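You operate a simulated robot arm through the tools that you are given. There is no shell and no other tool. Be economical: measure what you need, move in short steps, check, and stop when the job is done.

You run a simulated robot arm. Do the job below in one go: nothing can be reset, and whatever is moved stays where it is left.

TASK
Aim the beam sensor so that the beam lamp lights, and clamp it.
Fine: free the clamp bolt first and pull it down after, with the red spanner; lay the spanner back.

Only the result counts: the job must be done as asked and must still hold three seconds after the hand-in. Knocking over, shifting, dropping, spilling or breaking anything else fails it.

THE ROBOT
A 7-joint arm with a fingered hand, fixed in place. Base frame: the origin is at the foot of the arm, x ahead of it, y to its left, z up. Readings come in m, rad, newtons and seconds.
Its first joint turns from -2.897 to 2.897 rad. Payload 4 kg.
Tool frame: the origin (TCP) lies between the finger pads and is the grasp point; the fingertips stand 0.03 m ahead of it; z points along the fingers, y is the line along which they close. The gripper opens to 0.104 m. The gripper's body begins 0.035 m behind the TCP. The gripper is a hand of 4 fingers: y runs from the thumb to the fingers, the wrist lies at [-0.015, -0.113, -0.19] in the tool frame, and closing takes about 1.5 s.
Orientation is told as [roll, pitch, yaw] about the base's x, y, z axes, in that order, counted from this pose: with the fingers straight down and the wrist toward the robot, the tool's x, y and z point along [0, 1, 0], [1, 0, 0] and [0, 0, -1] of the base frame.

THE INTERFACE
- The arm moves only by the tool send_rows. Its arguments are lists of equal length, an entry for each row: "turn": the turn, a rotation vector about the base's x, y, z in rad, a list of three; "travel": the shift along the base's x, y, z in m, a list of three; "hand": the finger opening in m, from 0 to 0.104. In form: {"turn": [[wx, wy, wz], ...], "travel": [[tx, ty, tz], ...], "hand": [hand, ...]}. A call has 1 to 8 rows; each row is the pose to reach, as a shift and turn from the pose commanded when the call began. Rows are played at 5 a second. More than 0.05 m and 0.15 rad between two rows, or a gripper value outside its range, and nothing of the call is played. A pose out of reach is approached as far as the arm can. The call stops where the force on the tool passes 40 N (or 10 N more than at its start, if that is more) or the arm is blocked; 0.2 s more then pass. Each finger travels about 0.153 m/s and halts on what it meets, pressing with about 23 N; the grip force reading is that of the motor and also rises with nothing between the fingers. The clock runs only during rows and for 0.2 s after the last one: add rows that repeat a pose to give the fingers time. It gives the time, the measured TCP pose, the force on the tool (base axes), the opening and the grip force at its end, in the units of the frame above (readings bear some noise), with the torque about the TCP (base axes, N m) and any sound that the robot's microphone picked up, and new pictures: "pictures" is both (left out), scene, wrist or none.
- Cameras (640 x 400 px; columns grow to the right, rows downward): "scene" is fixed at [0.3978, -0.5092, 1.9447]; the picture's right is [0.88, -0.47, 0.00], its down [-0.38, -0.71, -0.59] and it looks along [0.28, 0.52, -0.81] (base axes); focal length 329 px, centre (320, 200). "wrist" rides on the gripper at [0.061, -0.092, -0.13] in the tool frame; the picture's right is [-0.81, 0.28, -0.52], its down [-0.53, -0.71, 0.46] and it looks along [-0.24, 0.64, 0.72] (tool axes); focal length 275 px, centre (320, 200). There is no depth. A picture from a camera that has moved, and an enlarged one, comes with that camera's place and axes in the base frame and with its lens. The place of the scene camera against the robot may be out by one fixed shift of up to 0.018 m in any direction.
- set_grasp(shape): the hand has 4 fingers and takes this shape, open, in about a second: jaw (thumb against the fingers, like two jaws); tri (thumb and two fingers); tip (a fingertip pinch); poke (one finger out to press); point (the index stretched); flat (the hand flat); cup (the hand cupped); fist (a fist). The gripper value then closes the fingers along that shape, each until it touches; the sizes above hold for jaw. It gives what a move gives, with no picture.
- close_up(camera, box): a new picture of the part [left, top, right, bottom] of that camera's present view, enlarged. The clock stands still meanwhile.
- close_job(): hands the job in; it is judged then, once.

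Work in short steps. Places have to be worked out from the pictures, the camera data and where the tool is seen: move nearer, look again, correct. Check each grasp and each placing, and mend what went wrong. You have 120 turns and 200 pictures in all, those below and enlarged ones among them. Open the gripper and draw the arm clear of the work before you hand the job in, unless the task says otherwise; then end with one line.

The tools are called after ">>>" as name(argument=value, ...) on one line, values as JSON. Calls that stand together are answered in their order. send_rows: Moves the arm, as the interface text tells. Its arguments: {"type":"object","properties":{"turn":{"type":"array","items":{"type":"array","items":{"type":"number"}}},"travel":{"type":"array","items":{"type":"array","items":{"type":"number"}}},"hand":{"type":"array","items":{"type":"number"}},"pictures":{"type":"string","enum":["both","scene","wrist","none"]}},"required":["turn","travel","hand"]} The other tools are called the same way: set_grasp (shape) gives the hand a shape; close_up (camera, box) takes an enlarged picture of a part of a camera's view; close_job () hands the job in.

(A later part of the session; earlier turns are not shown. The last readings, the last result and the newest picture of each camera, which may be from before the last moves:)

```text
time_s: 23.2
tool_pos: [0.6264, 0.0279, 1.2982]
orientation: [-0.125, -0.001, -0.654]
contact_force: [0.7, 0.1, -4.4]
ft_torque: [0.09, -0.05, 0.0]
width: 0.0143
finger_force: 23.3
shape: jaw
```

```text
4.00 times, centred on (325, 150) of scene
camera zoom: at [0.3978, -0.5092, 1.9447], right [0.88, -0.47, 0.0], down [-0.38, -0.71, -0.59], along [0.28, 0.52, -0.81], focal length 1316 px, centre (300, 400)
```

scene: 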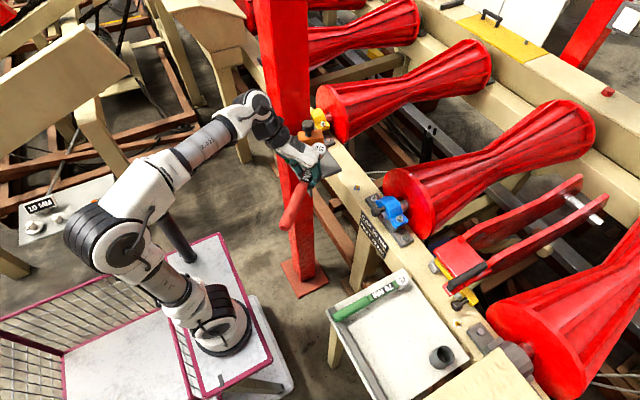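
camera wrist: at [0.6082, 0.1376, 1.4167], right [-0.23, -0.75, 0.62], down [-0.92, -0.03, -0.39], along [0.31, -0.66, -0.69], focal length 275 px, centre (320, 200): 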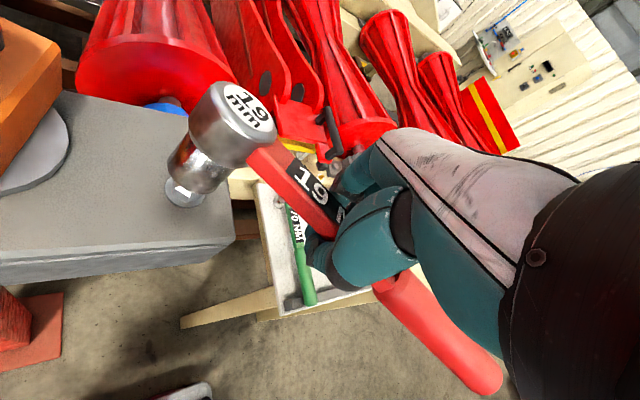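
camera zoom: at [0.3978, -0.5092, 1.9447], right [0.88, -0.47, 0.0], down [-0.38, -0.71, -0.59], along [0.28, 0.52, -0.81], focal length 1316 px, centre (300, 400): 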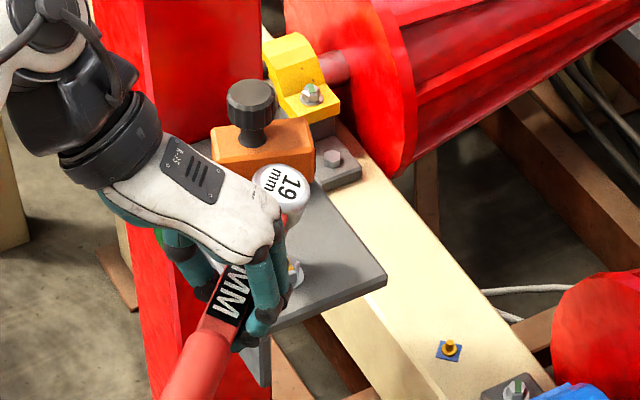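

The scene and wrist views suggest a small correction of about (-0.001, -0.004). I apply it and lower to light contact.

>>> send_rows(turn=[[0, 0, 0], [0, 0, 0], [0, 0, 0], [0, 0, 0], [0, 0, 0]], travel=[[-0.001, -0.004, 0], [-0.001, -0.004, -0.005], [-0.001, -0.004, -0.01], [-0.001, -0.004, -0.015], [-0.001, -0.004, -0.019]], hand=[0, 0, 0, 0, 0], pictures="none")

>>> close_up(camera="wrist", box=[120, 70, 320, 270])

```text
time_s: 24.4
tool_pos: [0.6256, 0.0242, 1.279]
orientation: [-0.126, 0.0, -0.657]
contact_force: [0.2, 0.4, -3.9]
ft_torque: [0.07, -0.02, -0.02]
width: 0.014
finger_force: 22.4
shape: jaw
```

```text
2.00 times, centred on (220, 170) of wrist
camera zoom: at [0.5993, 0.1414, 1.4003], right [-0.23, -0.75, 0.62], down [-0.92, -0.03, -0.39], along [0.31, -0.66, -0.69], focal length 551 px, centre (520, 260)
```

zoom: 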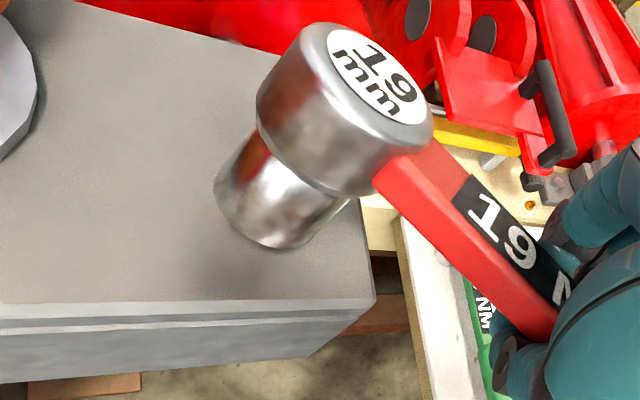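

No contact yet, and the bolt is hidden right under the socket. I continue down in small steps.

>>> send_rows(turn=[[0, 0, 0], [0, 0, 0], [0, 0, 0], [0, 0, 0]], travel=[[0, 0, -0.003], [0, 0, -0.006], [0, 0, -0.009], [0, 0, -0.011]], hand=[0, 0, 0, 0], pictures="none")

>>> close_up(camera="wrist", box=[120, 70, 320, 270])

```text
time_s: 25.4
tool_pos: [0.6253, 0.0236, 1.2686]
orientation: [-0.125, -0.002, -0.655]
contact_force: [-0.4, 0.6, -2.1]
ft_torque: [0.21, -0.13, 0.01]
width: 0.0139
finger_force: 23.0
shape: jaw
```

```text
2.00 times, centred on (220, 170) of wrist
camera zoom: at [0.5989, 0.1417, 1.3896], right [-0.23, -0.75, 0.62], down [-0.92, -0.03, -0.39], along [0.31, -0.66, -0.69], focal length 551 px, centre (520, 260)
```

zoom: 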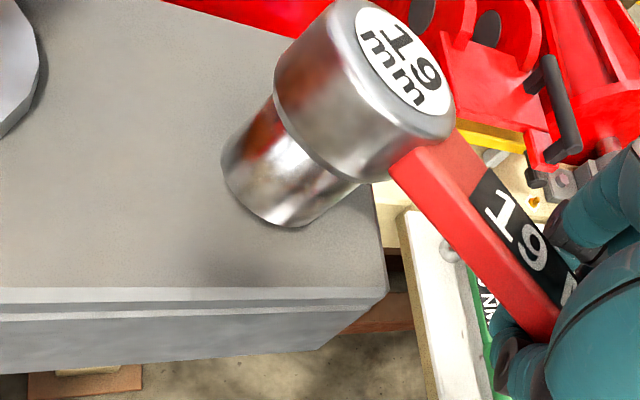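

Contact began near TCP z 1.277 without engaging. Measuring the handle's direction shows the spanner is yawed about 7° in the hand, so the socket is out of phase. I lift, re-level, and turn +0.13 rad about the bolt.

>>> send_rows(turn=[[0, 0, 0], [-0.03, 0.025, 0.05], [-0.06, 0.045, 0.1], [-0.071, 0.055, 0.13], [-0.071, 0.055, 0.13]], travel=[[0, 0, 0.01], [0.003, -0.003, 0.018], [0.006, -0.006, 0.018], [0.008, -0.009, 0.018], [0.008, -0.009, 0.016]], hand=[0, 0, 0, 0, 0], pictures="none")

>>> close_up(camera="wrist", box=[120, 70, 320, 270])

>>> close_up(camera="scene", box=[250, 100, 370, 260])

```text
time_s: 26.6
tool_pos: [0.6336, 0.0153, 1.2846]
orientation: [-0.216, 0.006, -0.527]
contact_force: [0.2, 0.4, -4.5]
ft_torque: [0.06, -0.03, 0.02]
width: 0.0141
finger_force: 23.5
shape: jaw
```

```text
2.00 times, centred on (220, 170) of wrist
camera zoom: at [0.5984, 0.1371, 1.3991], right [-0.1, -0.73, 0.68], down [-0.93, -0.18, -0.33], along [0.36, -0.66, -0.66], focal length 551 px, centre (520, 260)
```

zoom: 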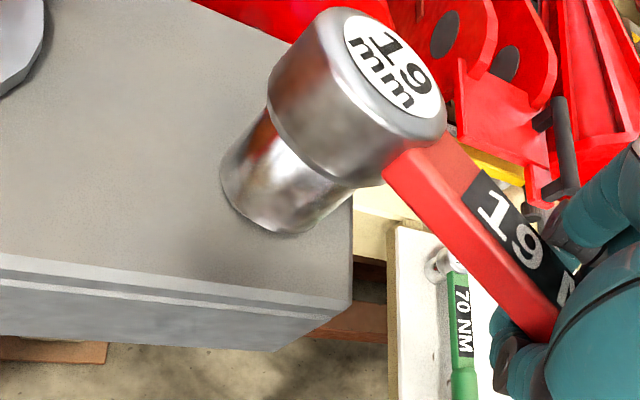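

```text
2.50 times, centred on (310, 180) of scene
camera zoom: at [0.3978, -0.5092, 1.9447], right [0.88, -0.47, 0.0], down [-0.38, -0.71, -0.59], along [0.28, 0.52, -0.81], focal length 823 px, centre (345, 250)
```

zoom: 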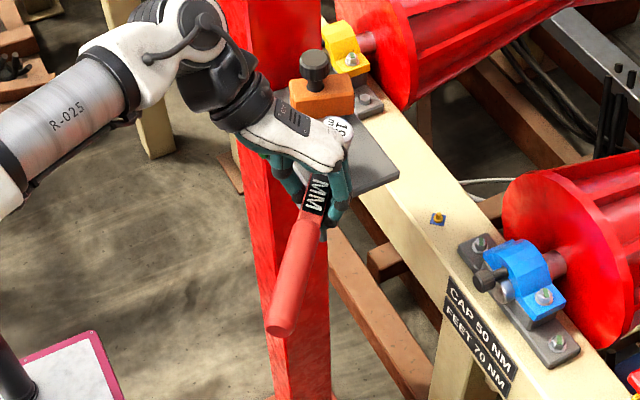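

The head is level, and the handle now points at about -127° in both views, which is the phase I want. I nudge (+0.003, +0.001) and lower.

>>> send_rows(turn=[[0, 0, 0], [0, 0, 0], [0, 0, 0], [0, 0, 0], [0, 0, 0]], travel=[[0.003, 0.001, 0], [0.003, 0.001, -0.004], [0.003, 0.001, -0.008], [0.003, 0.001, -0.012], [0.003, 0.001, -0.016]], hand=[0, 0, 0, 0, 0], pictures="none")

>>> close_up(camera="wrist", box=[120, 70, 320, 270])

```text
time_s: 27.8
tool_pos: [0.636, 0.0154, 1.2686]
orientation: [-0.215, 0.002, -0.524]
contact_force: [-0.2, -0.8, -3.0]
ft_torque: [0.18, -0.08, -0.01]
width: 0.014
finger_force: 23.3
shape: jaw
```

```text
2.00 times, centred on (220, 170) of wrist
camera zoom: at [0.6009, 0.1379, 1.3834], right [-0.1, -0.73, 0.68], down [-0.93, -0.18, -0.33], along [0.36, -0.66, -0.66], focal length 551 px, centre (520, 260)
```

zoom: 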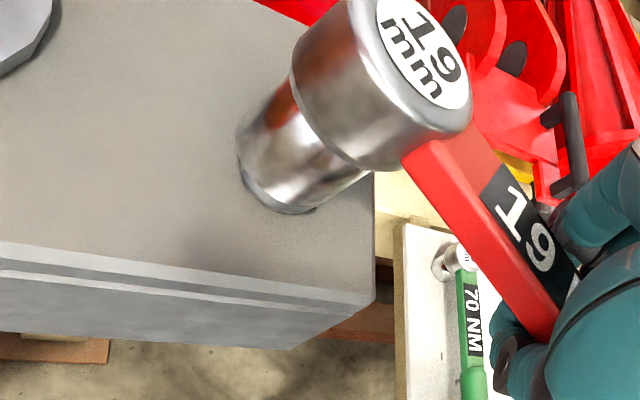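

Contact again, roughly aligned but not dropped in. I try a small yaw search about the bolt with light pressure, reading the force for engagement.

>>> send_rows(turn=[[0, 0, -0.05], [0, 0, -0.1], [0, 0, -0.05], [0, 0, 0], [0, 0, 0.05], [0, 0, 0.1], [0, 0, 0.14]], travel=[[-0.0033, 0.0032, 0], [-0.0065, 0.0064, 0], [-0.0033, 0.0032, -0.0005], [0, 0, -0.001], [0.0033, -0.0032, -0.001], [0.0065, -0.0064, -0.001], [0.009, -0.009, -0.001]], hand=[0, 0, 0, 0, 0, 0, 0], pictures="none")

>>> close_up(camera="wrist", box=[120, 70, 320, 270])

```text
time_s: 29.4
tool_pos: [0.6448, 0.0055, 1.266]
orientation: [-0.216, 0.004, -0.384]
contact_force: [1.6, -0.7, -2.6]
ft_torque: [0.08, -0.05, -0.01]
width: 0.014
finger_force: 22.8
shape: jaw
```

```text
2.00 times, centred on (220, 170) of wrist
camera zoom: at [0.5938, 0.1221, 1.3816], right [0.0, -0.74, 0.68], down [-0.89, -0.3, -0.33], along [0.45, -0.61, -0.66], focal length 551 px, centre (520, 260)
```

zoom: 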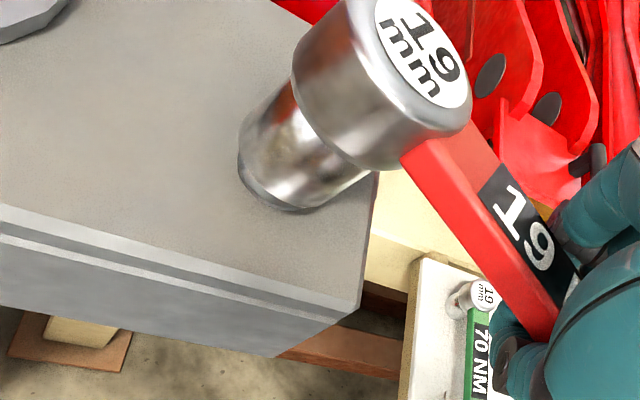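

Not engaged: the loose pivot in the grip lets the head tilt instead of seating. I'll take the spanner back to the tray and regrip it deep in the hand, with the bar against the palm, so it can't pivot.

>>> send_rows(turn=[[0, 0, 0], [0, 0, 0], [-0.03, 0.015, -0.05], [-0.07, 0.035, -0.1], [-0.11, 0.05, -0.15], [-0.11, 0.05, -0.2], [-0.11, 0.05, -0.25], [-0.11, 0.05, -0.3]], travel=[[0, 0, 0.03], [0, 0, 0.07], [0, -0.02, 0.1], [0, -0.06, 0.115], [0.005, -0.1, 0.115], [0.01, -0.15, 0.11], [0.015, -0.2, 0.1], [0.025, -0.24, 0.09]], hand=[0, 0, 0, 0, 0, 0, 0, 0])

```text
refused: row 6 steps farther than a row can; nothing moved
```

>>> send_rows(turn=[[0, 0, 0], [0, 0, 0], [-0.03, 0.015, -0.05], [-0.07, 0.035, -0.1], [-0.11, 0.05, -0.15], [-0.11, 0.05, -0.2], [-0.11, 0.05, -0.25], [-0.11, 0.05, -0.3]], travel=[[0, 0, 0.03], [0, 0, 0.07], [0, -0.02, 0.1], [0, -0.06, 0.115], [0.005, -0.1, 0.115], [0.01, -0.145, 0.11], [0.015, -0.19, 0.1], [0.025, -0.23, 0.09]], hand=[0, 0, 0, 0, 0, 0, 0, 0])

>>> close_up(camera="scene", box=[270, 90, 390, 200])

```text
time_s: 31.2
tool_pos: [0.6701, -0.2217, 1.3589]
orientation: [-0.336, -0.01, -0.684]
contact_force: [0.1, -0.2, -3.1]
ft_torque: [0.07, -0.05, -0.03]
width: 0.0141
finger_force: 23.4
shape: jaw
camera wrist: at [0.6614, -0.0847, 1.4609], right [-0.17, -0.63, 0.76], down [-0.96, -0.05, -0.26], along [0.21, -0.77, -0.6], focal length 275 px, centre (320, 200)
```

scene: 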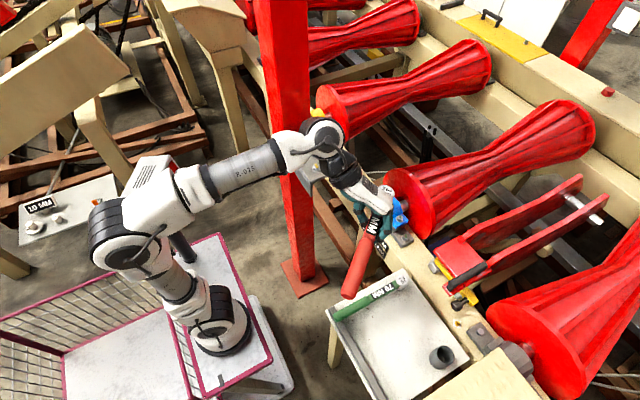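
wrist: 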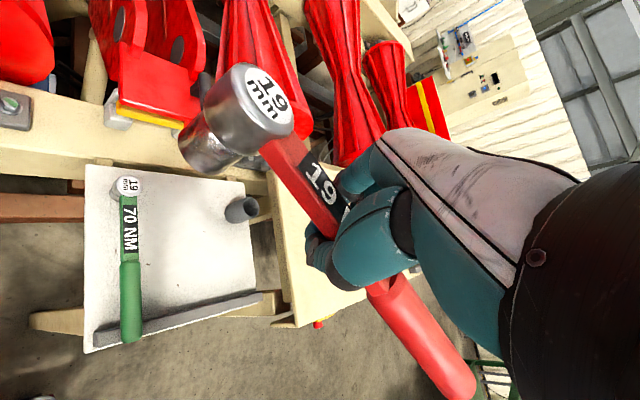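

```text
3.64 times, centred on (330, 145) of scene
camera zoom: at [0.3978, -0.5092, 1.9447], right [0.88, -0.47, 0.0], down [-0.38, -0.71, -0.59], along [0.28, 0.52, -0.81], focal length 1197 px, centre (284, 400)
```

zoom: 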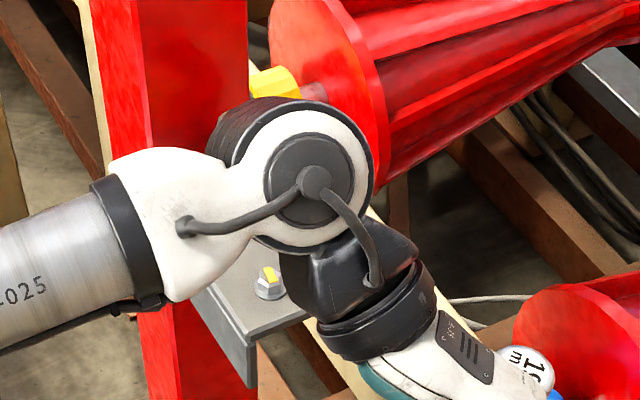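

The bolt mark looks unchanged. I carry the spanner back over the tray, turning it parallel to its original lie.

>>> send_rows(turn=[[0, 0, -0.1], [0, 0, -0.2], [0, 0, -0.3], [0, 0, -0.4], [0, 0, -0.5], [0, 0, -0.6], [0, 0, -0.7], [0, 0, -0.746]], travel=[[0.01, -0.02, -0.03], [0.02, -0.04, -0.06], [0.035, -0.06, -0.095], [0.05, -0.08, -0.13], [0.065, -0.1, -0.165], [0.08, -0.115, -0.2], [0.09, -0.125, -0.24], [0.093, -0.128, -0.28]], hand=[0, 0, 0, 0, 0, 0, 0, 0])

>>> close_up(camera="scene", box=[320, 250, 480, 380])

```text
time_s: 33.0
tool_pos: [0.7628, -0.3518, 1.0775]
orientation: [-0.333, -0.012, -1.432]
contact_force: [0.1, 0.6, -3.1]
ft_torque: [0.02, -0.12, 0.03]
width: 0.014
finger_force: 22.8
shape: jaw
camera wrist: at [0.8489, -0.2456, 1.1808], right [-0.55, -0.35, 0.76], down [-0.74, 0.61, -0.26], along [-0.37, -0.71, -0.6], focal length 275 px, centre (320, 200)
```

scene: 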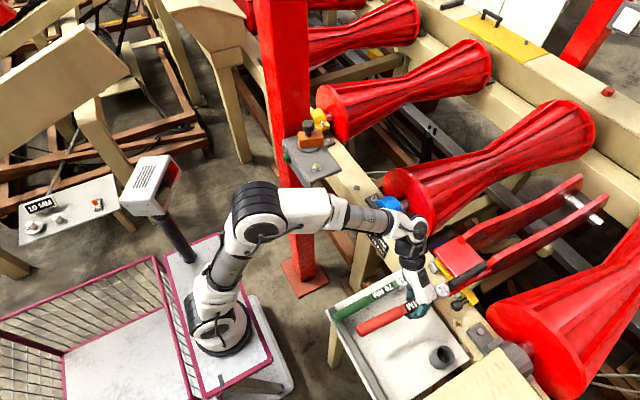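
wrist: 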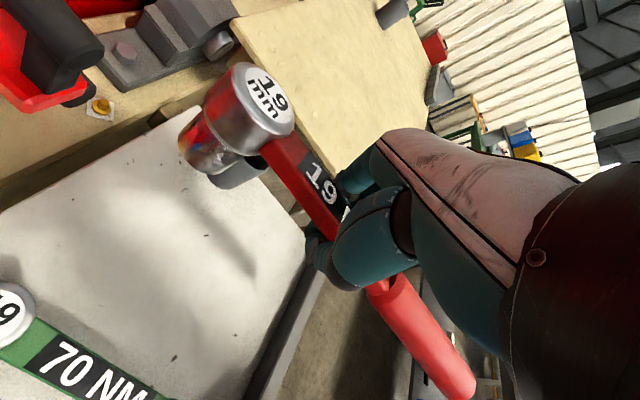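

```text
3.08 times, centred on (400, 315) of scene
camera zoom: at [0.3978, -0.5092, 1.9447], right [0.88, -0.47, 0.0], down [-0.38, -0.71, -0.59], along [0.28, 0.52, -0.81], focal length 1012 px, centre (74, -154)
```

zoom: 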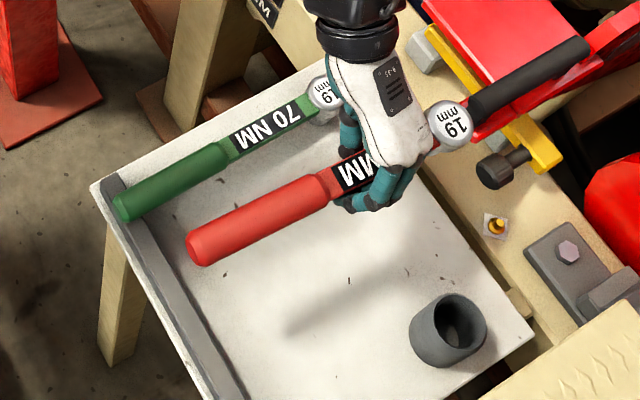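

Parallel and over its place (y≈-0.366). I lower toward the tray, watching the force.

>>> send_rows(turn=[[0, 0, 0], [0, 0, 0], [0, 0, 0], [0, 0, 0], [0, 0, 0], [0, 0, 0], [0, 0, 0], [0, 0, 0]], travel=[[0, 0, -0.04], [0, 0, -0.08], [0, 0, -0.12], [0, 0, -0.14], [0, 0, -0.15], [0, 0, -0.158], [0, 0, -0.163], [0, 0, -0.167]], hand=[0, 0, 0, 0, 0, 0, 0, 0])

>>> close_up(camera="scene", box=[320, 250, 480, 380])

```text
time_s: 34.8
tool_pos: [0.7633, -0.3518, 0.9102]
orientation: [-0.336, -0.008, -1.431]
contact_force: [0.1, -0.5, -2.9]
ft_torque: [0.02, -0.09, 0.02]
width: 0.0138
finger_force: 23.3
shape: jaw
camera wrist: at [0.8497, -0.2455, 1.0121], right [-0.55, -0.35, 0.76], down [-0.75, 0.61, -0.26], along [-0.37, -0.71, -0.6], focal length 275 px, centre (320, 200)
```

scene: 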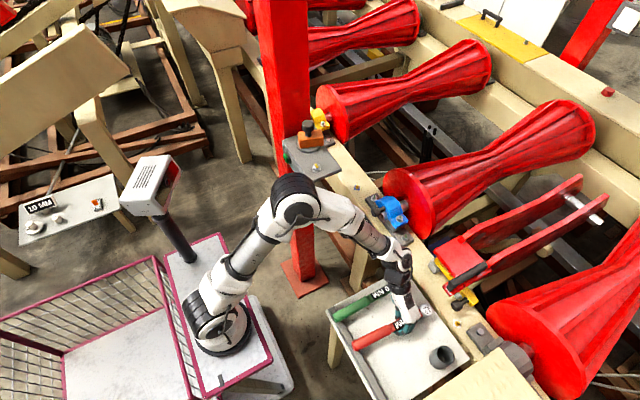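
wrist: 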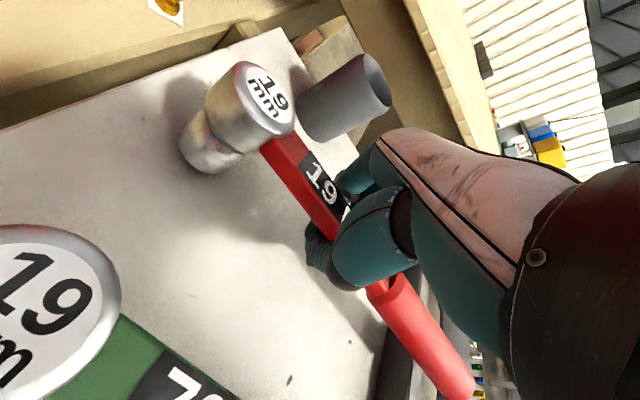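

```text
3.08 times, centred on (400, 315) of scene
camera zoom: at [0.3978, -0.5092, 1.9447], right [0.88, -0.47, 0.0], down [-0.38, -0.71, -0.59], along [0.28, 0.52, -0.81], focal length 1012 px, centre (74, -154)
```

zoom: 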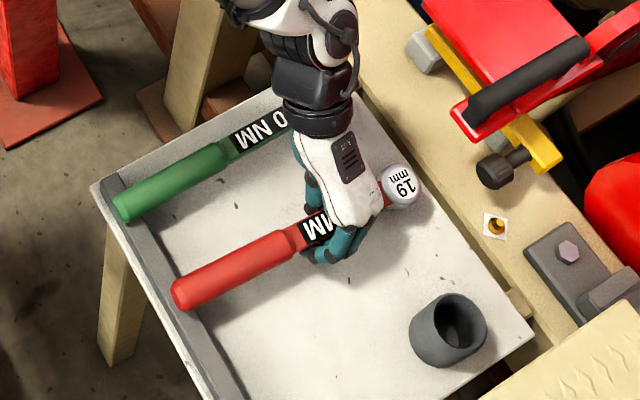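

Not yet touching. I continue down in small steps.

>>> send_rows(turn=[[0, 0, 0], [0, 0, 0], [0, 0, 0], [0, 0, 0], [0, 0, 0]], travel=[[0, 0, -0.005], [0, 0, -0.01], [0, 0, -0.014], [0, 0, -0.018], [0, 0, -0.02]], hand=[0, 0, 0, 0, 0], pictures="wrist")

```text
time_s: 36.0
tool_pos: [0.7632, -0.3508, 0.8902]
orientation: [-0.332, -0.009, -1.433]
contact_force: [1.7, 0.7, 6.9]
ft_torque: [-0.07, -0.04, 0.0]
width: 0.0122
finger_force: 23.0
shape: jaw
camera wrist: at [0.8492, -0.2455, 0.9928], right [-0.55, -0.35, 0.76], down [-0.74, 0.61, -0.26], along [-0.37, -0.71, -0.6], focal length 275 px, centre (320, 200)
```

wrist: 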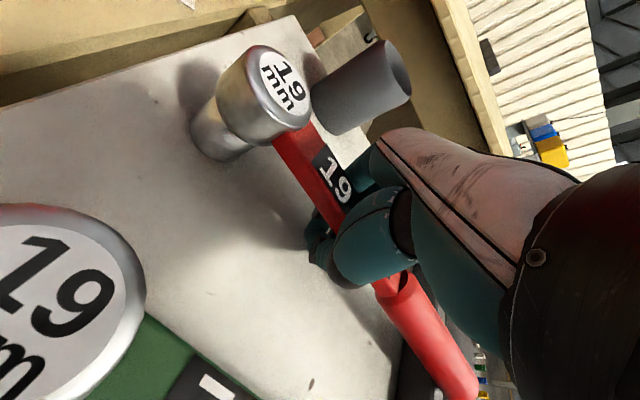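

Contact on the tray. I open slowly to let it settle, then look.

>>> send_rows(turn=[[0, 0, 0], [0, 0, 0], [0, 0, 0], [0, 0, 0], [0, 0, 0], [0, 0, 0]], travel=[[0, 0, 0.002], [0, 0, 0.002], [0, 0, 0.002], [0, 0, 0.002], [0, 0, 0.002], [0, 0, 0.002]], hand=[0.0, 0.025, 0.04, 0.06, 0.08, 0.09], pictures="wrist")

>>> close_up(camera="scene", box=[320, 250, 480, 380])

```text
time_s: 37.4
tool_pos: [0.7625, -0.3526, 0.8924]
orientation: [-0.335, -0.009, -1.432]
contact_force: [-0.3, -1.2, 1.2]
ft_torque: [-0.01, -0.03, 0.01]
width: 0.0897
finger_force: 0.0
shape: jaw
camera wrist: at [0.8493, -0.2458, 0.9943], right [-0.55, -0.35, 0.76], down [-0.75, 0.61, -0.26], along [-0.37, -0.71, -0.6], focal length 275 px, centre (320, 200)
```

wrist: 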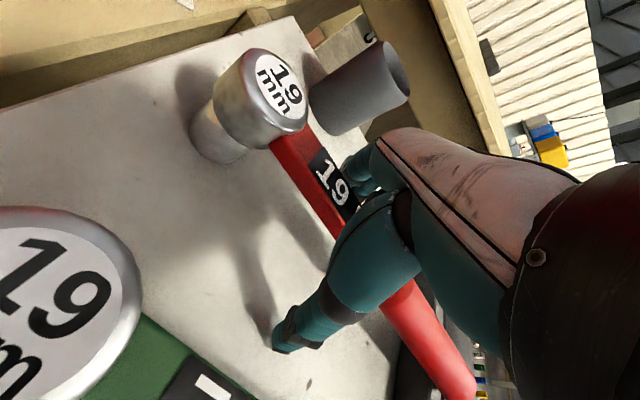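

```text
3.08 times, centred on (400, 315) of scene
camera zoom: at [0.3978, -0.5092, 1.9447], right [0.88, -0.47, 0.0], down [-0.38, -0.71, -0.59], along [0.28, 0.52, -0.81], focal length 1012 px, centre (74, -154)
```

zoom: 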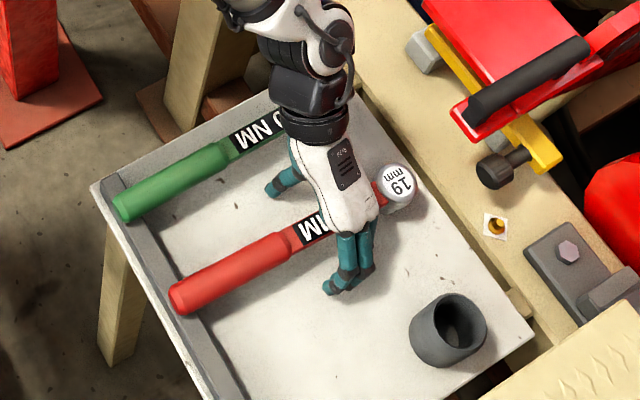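

The spanner is back flat on the tray, turned about -4°. I now align the hand with it, a little nearer the head and deep so the palm nearly touches the bar, then regrip off-centre so closing doesn't shove it.

>>> send_rows(turn=[[0, 0, 0], [0, 0, -0.1], [0, 0, -0.18], [0, 0, -0.18]], travel=[[0, 0.005, 0.004], [0.004, 0.008, 0.004], [0.008, 0.011, 0.004], [0.01, 0.011, -0.001]], hand=[0.095, 0.095, 0.095, 0.095])

>>> close_up(camera="scene", box=[340, 270, 450, 360])

```text
time_s: 38.4
tool_pos: [0.7732, -0.3406, 0.8908]
orientation: [-0.337, -0.009, -1.612]
contact_force: [0.4, 0.4, 0.9]
ft_torque: [0.01, 0.0, 0.01]
width: 0.0948
finger_force: 0.0
shape: jaw
camera wrist: at [0.8777, -0.2521, 0.9939], right [-0.61, -0.24, 0.76], down [-0.62, 0.74, -0.26], along [-0.5, -0.63, -0.6], focal length 275 px, centre (320, 200)
```

scene: 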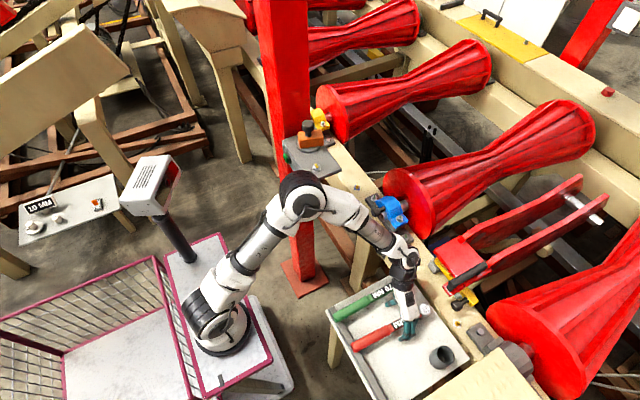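
wrist: 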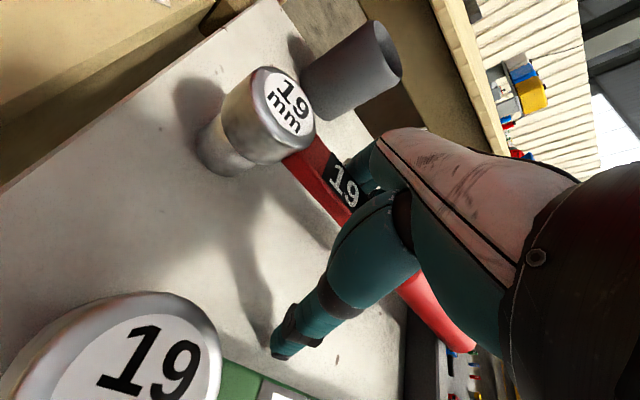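

```text
4.44 times, centred on (395, 315) of scene
camera zoom: at [0.3978, -0.5092, 1.9447], right [0.88, -0.47, 0.0], down [-0.38, -0.71, -0.59], along [0.28, 0.52, -0.81], focal length 1462 px, centre (-13, -311)
```

zoom: 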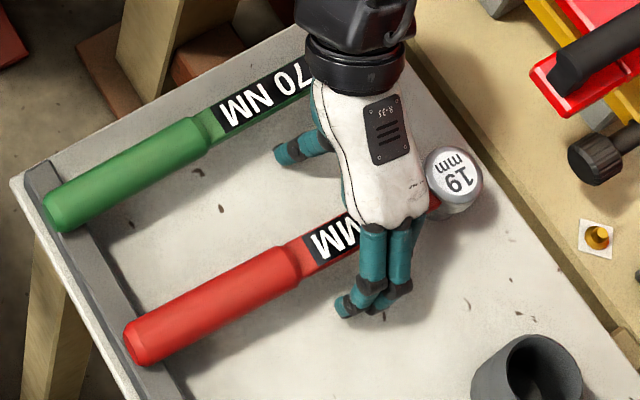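

The hand straddles the bar close to the head, clear of the green spanner. I close and lift slightly to check.

>>> send_rows(turn=[[0, 0, 0], [0, 0, 0], [0, 0, 0], [0, 0, 0], [0, 0, 0], [0, 0, 0], [0, 0, 0]], travel=[[0, 0, 0], [0, 0, 0], [0, 0, 0], [0, 0, 0], [0, 0, 0], [0, 0, 0], [0, 0, 0]], hand=[0.06, 0.03, 0, 0, 0, 0, 0], pictures="none")

>>> close_up(camera="scene", box=[340, 270, 450, 360])

>>> send_rows(turn=[[0, 0, 0], [0, 0, 0], [0, 0, 0]], travel=[[0, 0, 0.02], [0, 0, 0.05], [0, 0, 0.08]], hand=[0, 0, 0])

>>> close_up(camera="scene", box=[340, 250, 450, 340])

```text
time_s: 40.0
tool_pos: [0.7734, -0.34, 0.8917]
orientation: [-0.336, -0.008, -1.611]
contact_force: [0.0, -0.6, 0.2]
ft_torque: [0.06, -0.05, 0.01]
width: 0.0017
finger_force: 23.2
shape: jaw
```

```text
4.44 times, centred on (395, 315) of scene
camera zoom: at [0.3978, -0.5092, 1.9447], right [0.88, -0.47, 0.0], down [-0.38, -0.71, -0.59], along [0.28, 0.52, -0.81], focal length 1462 px, centre (-13, -311)
```

zoom: 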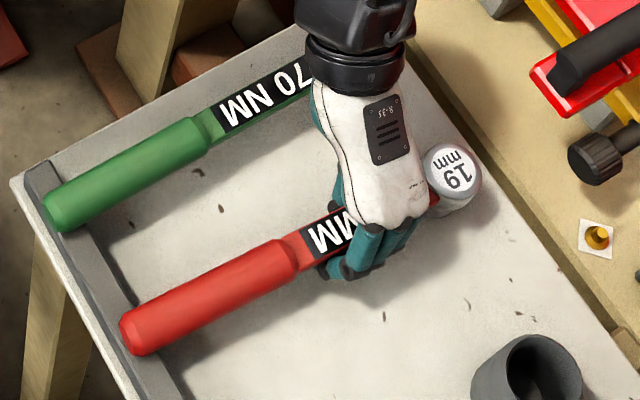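

```text
time_s: 40.8
tool_pos: [0.7745, -0.3418, 0.971]
orientation: [-0.336, -0.007, -1.611]
contact_force: [0.4, 0.1, -3.7]
ft_torque: [0.03, -0.13, -0.01]
width: 0.0015
finger_force: 22.9
shape: jaw
camera wrist: at [0.8777, -0.2525, 1.0724], right [-0.61, -0.24, 0.76], down [-0.62, 0.74, -0.26], along [-0.49, -0.63, -0.6], focal length 275 px, centre (320, 200)
```

scene: 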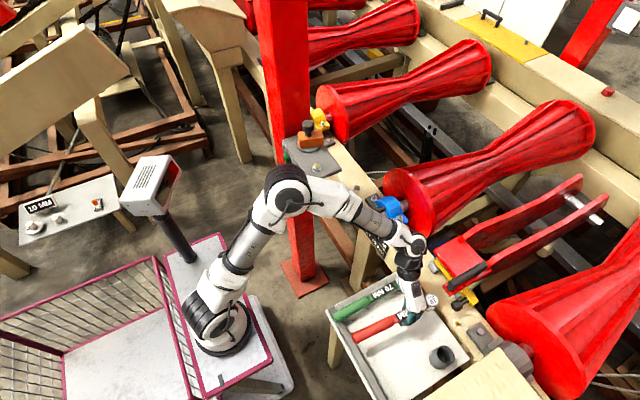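
wrist: 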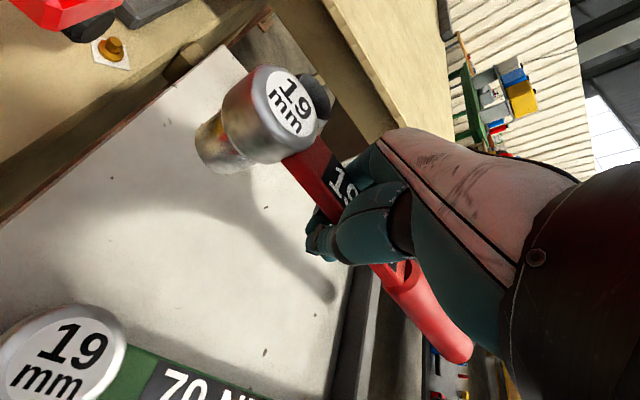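

```text
4.44 times, centred on (395, 295) of scene
camera zoom: at [0.3978, -0.5092, 1.9447], right [0.88, -0.47, 0.0], down [-0.38, -0.71, -0.59], along [0.28, 0.52, -0.81], focal length 1462 px, centre (-13, -222)
```

zoom: 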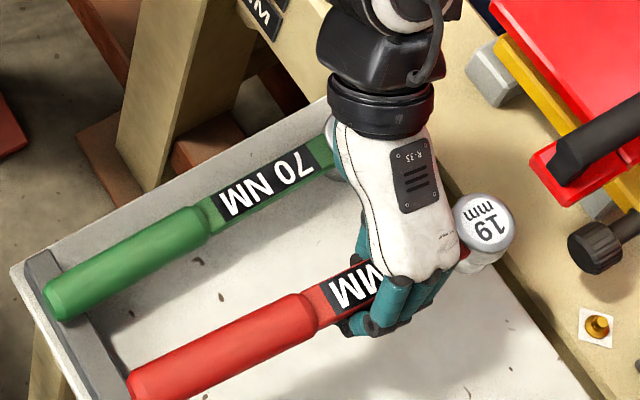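

The fingers now wrap under the bar, a much firmer caged grip, and the spanner hangs level. I carry it back up toward the shelf.

>>> send_rows(turn=[[0, 0, 0.05], [0, 0, 0.15], [0, 0, 0.25], [0, 0, 0.35], [0, 0, 0.45], [0, 0, 0.55], [0, 0, 0.65], [0, 0, 0.75]], travel=[[0, 0, 0.045], [-0.005, 0, 0.09], [-0.015, 0.01, 0.135], [-0.03, 0.02, 0.18], [-0.045, 0.035, 0.22], [-0.06, 0.05, 0.26], [-0.08, 0.065, 0.3], [-0.1, 0.08, 0.34]], hand=[0, 0, 0, 0, 0, 0, 0, 0], pictures="none")

>>> send_rows(turn=[[0, 0, 0.07], [0, 0, 0.14], [0, 0, 0.21], [0, 0, 0.28], [0, 0, 0.33], [0, 0, 0.33], [0, 0, 0.33]], travel=[[-0.01, 0.04, 0.02], [-0.02, 0.08, 0.04], [-0.03, 0.12, 0.06], [-0.035, 0.16, 0.06], [-0.035, 0.2, 0.06], [-0.035, 0.23, 0.06], [-0.035, 0.235, 0.03]], hand=[0, 0, 0, 0, 0, 0, 0])

>>> close_up(camera="scene", box=[250, 100, 370, 220])

>>> close_up(camera="wrist", box=[100, 20, 340, 220])

```text
time_s: 42.6
tool_pos: [0.6716, -0.2618, 1.3135]
orientation: [-0.337, -0.006, -0.861]
contact_force: [1.3, -0.6, -3.6]
ft_torque: [0.13, 0.0, -0.02]
width: 0.0015
finger_force: 22.7
shape: jaw
```

```text
time_s: 44.2
tool_pos: [0.6382, -0.0256, 1.3427]
orientation: [-0.337, -0.009, -0.53]
contact_force: [-0.2, 0.5, -3.1]
ft_torque: [0.1, -0.02, -0.02]
width: 0.0014
finger_force: 23.1
shape: jaw
camera wrist: at [0.6085, 0.1095, 1.4436], right [-0.07, -0.65, 0.76], down [-0.94, -0.2, -0.26], along [0.32, -0.73, -0.6], focal length 275 px, centre (320, 200)
```

scene: 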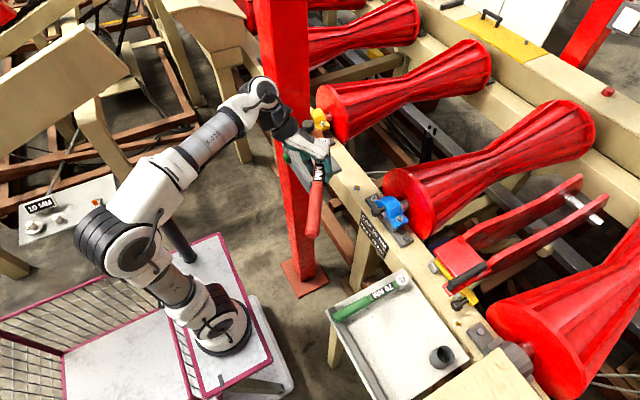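
wrist: 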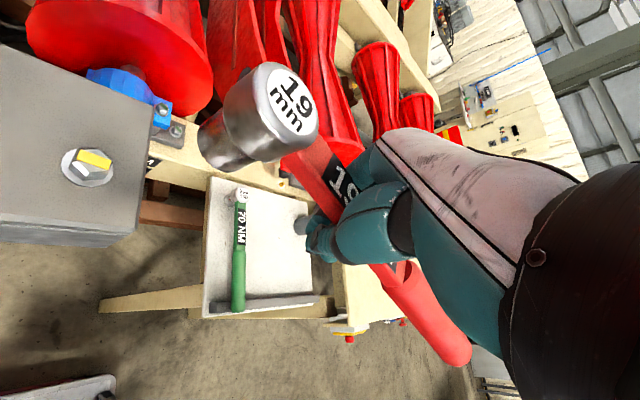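

```text
3.33 times, centred on (310, 160) of scene
camera zoom: at [0.3978, -0.5092, 1.9447], right [0.88, -0.47, 0.0], down [-0.38, -0.71, -0.59], along [0.28, 0.52, -0.81], focal length 1097 px, centre (353, 333)
```

zoom: 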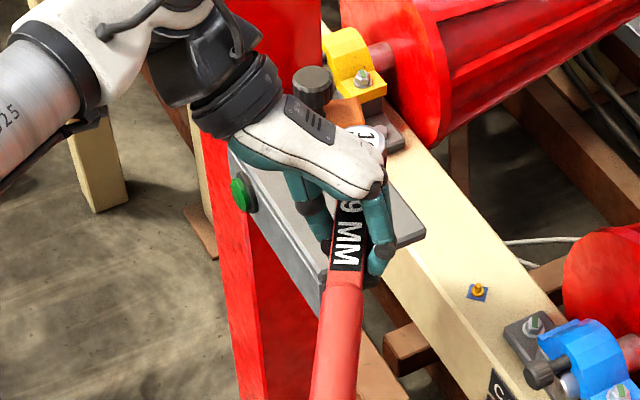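

```text
2.00 times, centred on (220, 120) of wrist
camera zoom: at [0.6085, 0.1095, 1.4436], right [-0.07, -0.65, 0.76], down [-0.94, -0.2, -0.26], along [0.32, -0.73, -0.6], focal length 551 px, centre (520, 360)
```

zoom: 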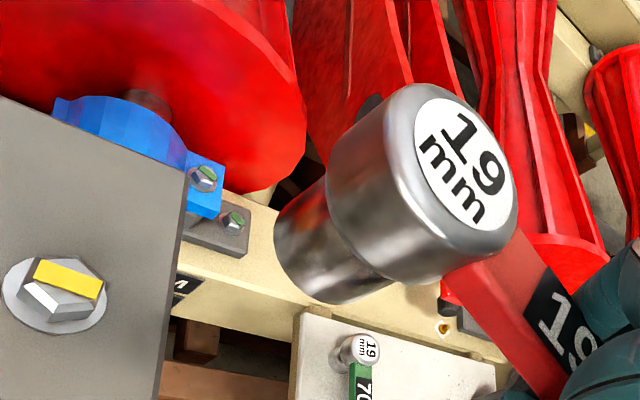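

The grip is level and well aligned with the hand. The bolt re-measures at (0.700, 0.0805), so I bring the head above it with the handle at -127.5° and check.

>>> send_rows(turn=[[0, 0, -0.06], [0, 0, -0.12], [0, 0, -0.12], [0, 0, -0.12]], travel=[[0.001, 0.025, 0], [0.002, 0.052, -0.01], [0.002, 0.052, -0.04], [0.002, 0.052, -0.056]], hand=[0, 0, 0, 0], pictures="none")

>>> close_up(camera="wrist", box=[100, 40, 340, 240])

>>> close_up(camera="scene", box=[250, 100, 370, 260])

```text
time_s: 45.2
tool_pos: [0.6409, 0.0277, 1.2859]
orientation: [-0.334, -0.009, -0.652]
contact_force: [0.5, 0.8, -4.1]
ft_torque: [0.12, -0.03, 0.01]
width: 0.0015
finger_force: 23.1
shape: jaw
```

```text
2.00 times, centred on (220, 140) of wrist
camera zoom: at [0.6274, 0.1639, 1.3886], right [-0.15, -0.64, 0.76], down [-0.96, -0.09, -0.26], along [0.23, -0.77, -0.6], focal length 551 px, centre (520, 320)
```

zoom: 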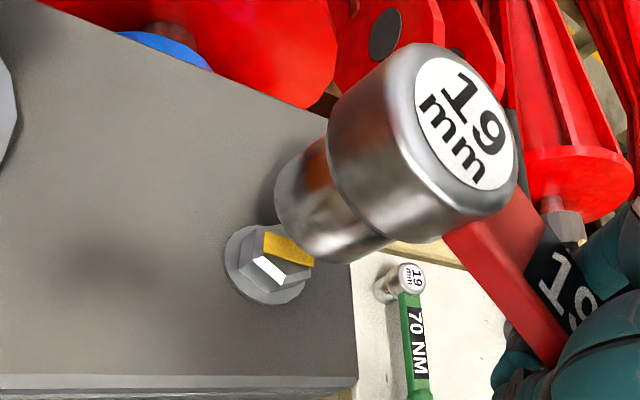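

```text
2.50 times, centred on (310, 180) of scene
camera zoom: at [0.3978, -0.5092, 1.9447], right [0.88, -0.47, 0.0], down [-0.38, -0.71, -0.59], along [0.28, 0.52, -0.81], focal length 823 px, centre (345, 250)
```

zoom: 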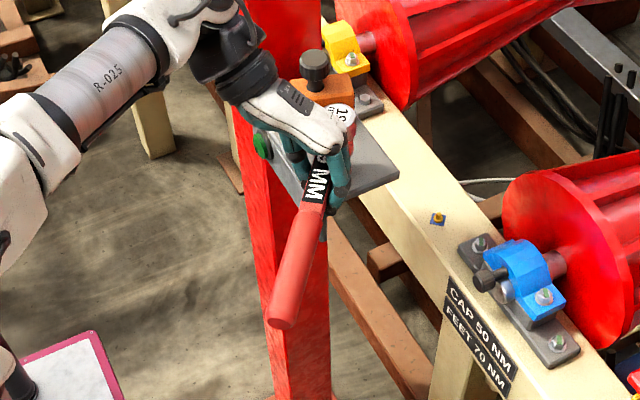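

The wrist view predicts alignment to within about 2 mm. I check the head more precisely in a tighter scene close-up.

>>> close_up(camera="scene", box=[296, 125, 344, 155])

```text
13.33 times, centred on (320, 140) of scene
camera zoom: at [0.3978, -0.5092, 1.9447], right [0.88, -0.47, 0.0], down [-0.38, -0.71, -0.59], along [0.28, 0.52, -0.81], focal length 4388 px, centre (320, 1000)
```

zoom: 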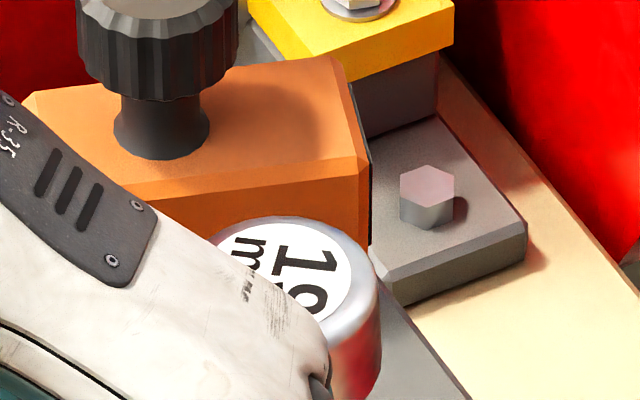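

Intersecting both views puts the head at (0.7036, 0.076), so I shift (-0.0035, +0.003) and lower to just past the expected contact height.

>>> send_rows(turn=[[0, 0, 0], [0, 0, 0], [0, 0, 0], [0, 0, 0], [0, 0, 0], [0, 0, 0]], travel=[[-0.0035, 0.003, 0], [-0.0035, 0.003, -0.006], [-0.0035, 0.003, -0.012], [-0.0035, 0.003, -0.017], [-0.0035, 0.003, -0.021], [-0.0035, 0.003, -0.024]], hand=[0, 0, 0, 0, 0, 0], pictures="none")

>>> close_up(camera="wrist", box=[100, 40, 340, 240])

```text
time_s: 46.6
tool_pos: [0.6377, 0.0309, 1.2612]
orientation: [-0.336, -0.009, -0.653]
contact_force: [0.4, 0.0, -3.5]
ft_torque: [0.11, -0.02, -0.01]
width: 0.0014
finger_force: 22.5
shape: jaw
```

```text
2.00 times, centred on (220, 140) of wrist
camera zoom: at [0.6243, 0.1664, 1.3634], right [-0.15, -0.64, 0.76], down [-0.96, -0.09, -0.26], along [0.23, -0.77, -0.6], focal length 551 px, centre (520, 320)
```

zoom: 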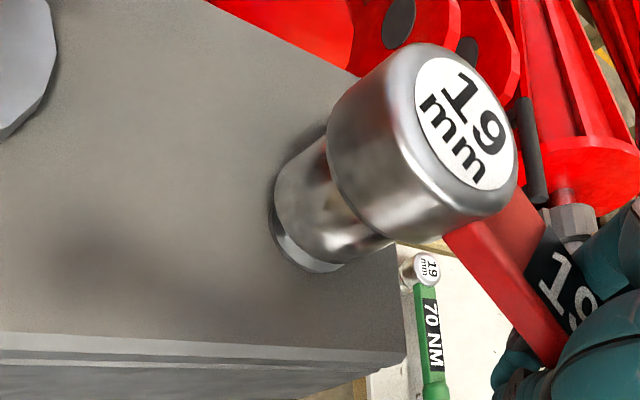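

Still no contact force and the alignment looks concentric. I continue down 8 mm.

>>> send_rows(turn=[[0, 0, 0], [0, 0, 0], [0, 0, 0], [0, 0, 0]], travel=[[0, 0, -0.002], [0, 0, -0.004], [0, 0, -0.006], [0, 0, -0.008]], hand=[0, 0, 0, 0], pictures="none")

>>> close_up(camera="wrist", box=[100, 40, 340, 240])

```text
time_s: 47.6
tool_pos: [0.6364, 0.0294, 1.2535]
orientation: [-0.335, -0.008, -0.653]
contact_force: [-0.2, 0.4, -2.6]
ft_torque: [0.11, -0.04, 0.02]
width: 0.0011
finger_force: 23.2
shape: jaw
```

```text
2.00 times, centred on (220, 140) of wrist
camera zoom: at [0.6237, 0.1657, 1.3557], right [-0.15, -0.64, 0.76], down [-0.96, -0.09, -0.26], along [0.23, -0.77, -0.6], focal length 551 px, centre (520, 320)
```

zoom: 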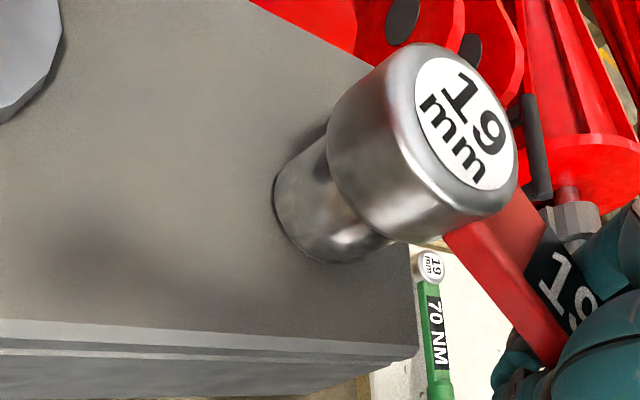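

The socket seems to have gone down around the bolt, with the washer now covered. I test by turning a little anticlockwise about the bolt and reading the lateral force.

>>> send_rows(turn=[[0, 0, 0.02], [0, 0, 0.04], [0, 0, 0.06], [0, 0, 0.08]], travel=[[0.001, -0.0013, -0.001], [0.002, -0.0025, -0.001], [0.0031, -0.0037, -0.001], [0.0042, -0.0049, -0.001]], hand=[0, 0, 0, 0], pictures="none")

>>> close_up(camera="wrist", box=[100, 40, 340, 240])

```text
time_s: 48.6
tool_pos: [0.6414, 0.0242, 1.2526]
orientation: [-0.336, -0.008, -0.571]
contact_force: [-2.6, 0.8, -3.8]
ft_torque: [0.17, -0.04, -0.14]
width: 0.0012
finger_force: 23.1
shape: jaw
```

```text
2.00 times, centred on (220, 140) of wrist
camera zoom: at [0.6173, 0.1594, 1.3548], right [-0.1, -0.65, 0.76], down [-0.95, -0.17, -0.26], along [0.29, -0.75, -0.6], focal length 551 px, centre (520, 320)
```

zoom: 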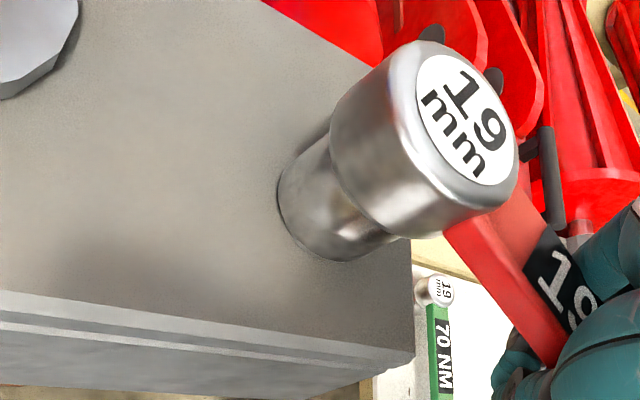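

There is resistance opposing the turn, a good sign. I keep turning anticlockwise on the arc about the bolt.

>>> send_rows(turn=[[0, 0, 0.035], [0, 0, 0.07], [0, 0, 0.105], [0, 0, 0.14]], travel=[[0.002, -0.002, 0], [0.004, -0.004, 0], [0.0061, -0.006, 0], [0.0083, -0.0078, 0]], hand=[0, 0, 0, 0], pictures="none")

>>> close_up(camera="wrist", box=[100, 40, 340, 240])

```text
time_s: 49.6
tool_pos: [0.6495, 0.0169, 1.2519]
orientation: [-0.336, -0.009, -0.431]
contact_force: [0.2, -0.2, -3.2]
ft_torque: [0.17, 0.01, 0.02]
width: 0.0011
finger_force: 22.7
shape: jaw
```

```text
2.00 times, centred on (220, 140) of wrist
camera zoom: at [0.6072, 0.1473, 1.3546], right [-0.01, -0.65, 0.76], down [-0.92, -0.3, -0.26], along [0.4, -0.7, -0.6], focal length 551 px, centre (520, 320)
```

zoom: 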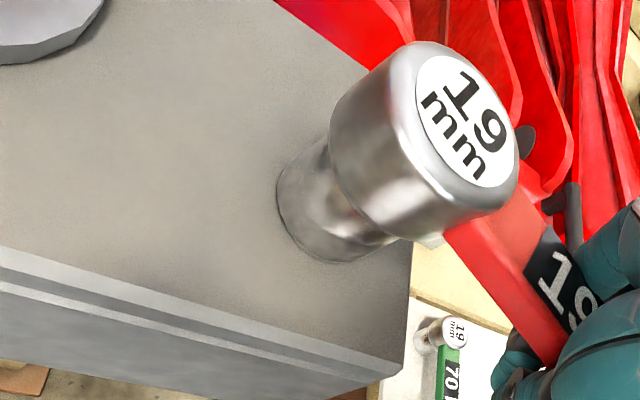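

Resistance has dropped away. I continue the arc to about 40° in total, then will lift and check the bolt's yellow mark.

>>> send_rows(turn=[[0, 0, 0.07], [0, 0, 0.14], [0, 0, 0.21], [0, 0, 0.28], [0, 0, 0.38], [0, 0, 0.48]], travel=[[0.0047, -0.0034, 0], [0.0094, -0.0064, 0], [0.0144, -0.0092, 0], [0.0196, -0.0116, 0], [0.0272, -0.0143, 0], [0.0352, -0.0163, 0]], hand=[0, 0, 0, 0, 0, 0])

>>> close_up(camera="wrist", box=[100, 40, 340, 240])

```text
time_s: 51.0
tool_pos: [0.6837, 0.0013, 1.2529]
orientation: [-0.335, -0.009, 0.05]
contact_force: [0.0, 0.1, -3.6]
ft_torque: [0.09, 0.04, 0.06]
width: 0.0011
finger_force: 23.3
shape: jaw
camera wrist: at [0.5865, 0.0974, 1.3551], right [0.3, -0.58, 0.76], down [-0.68, -0.69, -0.26], along [0.67, -0.44, -0.6], focal length 275 px, centre (320, 200)
```

scene: 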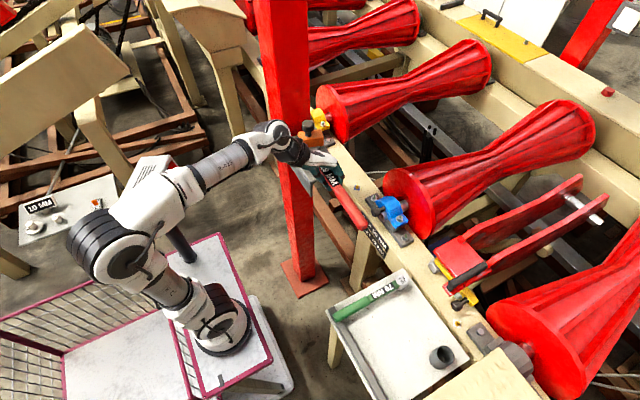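
wrist: 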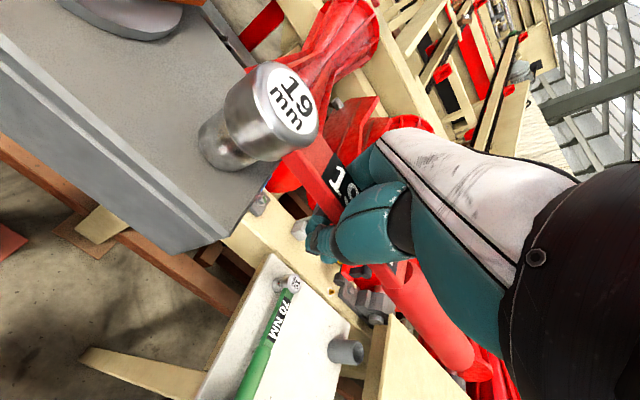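

```text
2.00 times, centred on (220, 140) of wrist
camera zoom: at [0.5865, 0.0974, 1.3551], right [0.3, -0.58, 0.76], down [-0.68, -0.69, -0.26], along [0.67, -0.44, -0.6], focal length 551 px, centre (520, 320)
```

zoom: 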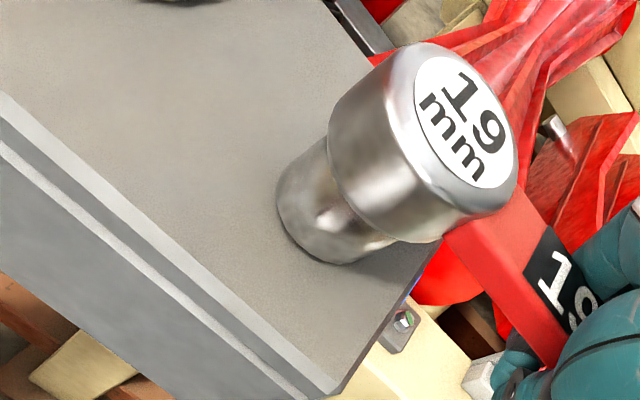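

No force at all now. I lift 4 cm straight up to inspect the yellow mark.

>>> send_rows(turn=[[0, 0, 0], [0, 0, 0], [0, 0, 0]], travel=[[0, 0, 0.012], [0, 0, 0.026], [0, 0, 0.04]], hand=[0, 0, 0], pictures="none")

>>> close_up(camera="wrist", box=[100, 40, 340, 240])

```text
time_s: 51.8
tool_pos: [0.6843, 0.0013, 1.2918]
orientation: [-0.334, -0.009, 0.05]
contact_force: [0.6, -0.4, -3.3]
ft_torque: [0.16, -0.02, -0.03]
width: 0.0011
finger_force: 23.1
shape: jaw
```

```text
2.00 times, centred on (220, 140) of wrist
camera zoom: at [0.5865, 0.0971, 1.3942], right [0.3, -0.58, 0.76], down [-0.68, -0.69, -0.26], along [0.67, -0.44, -0.6], focal length 551 px, centre (520, 320)
```

zoom: 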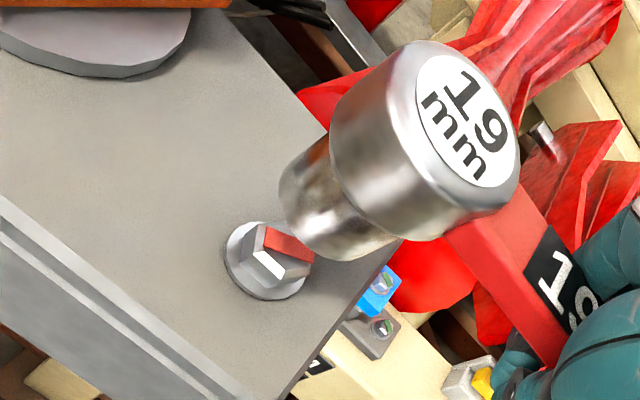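

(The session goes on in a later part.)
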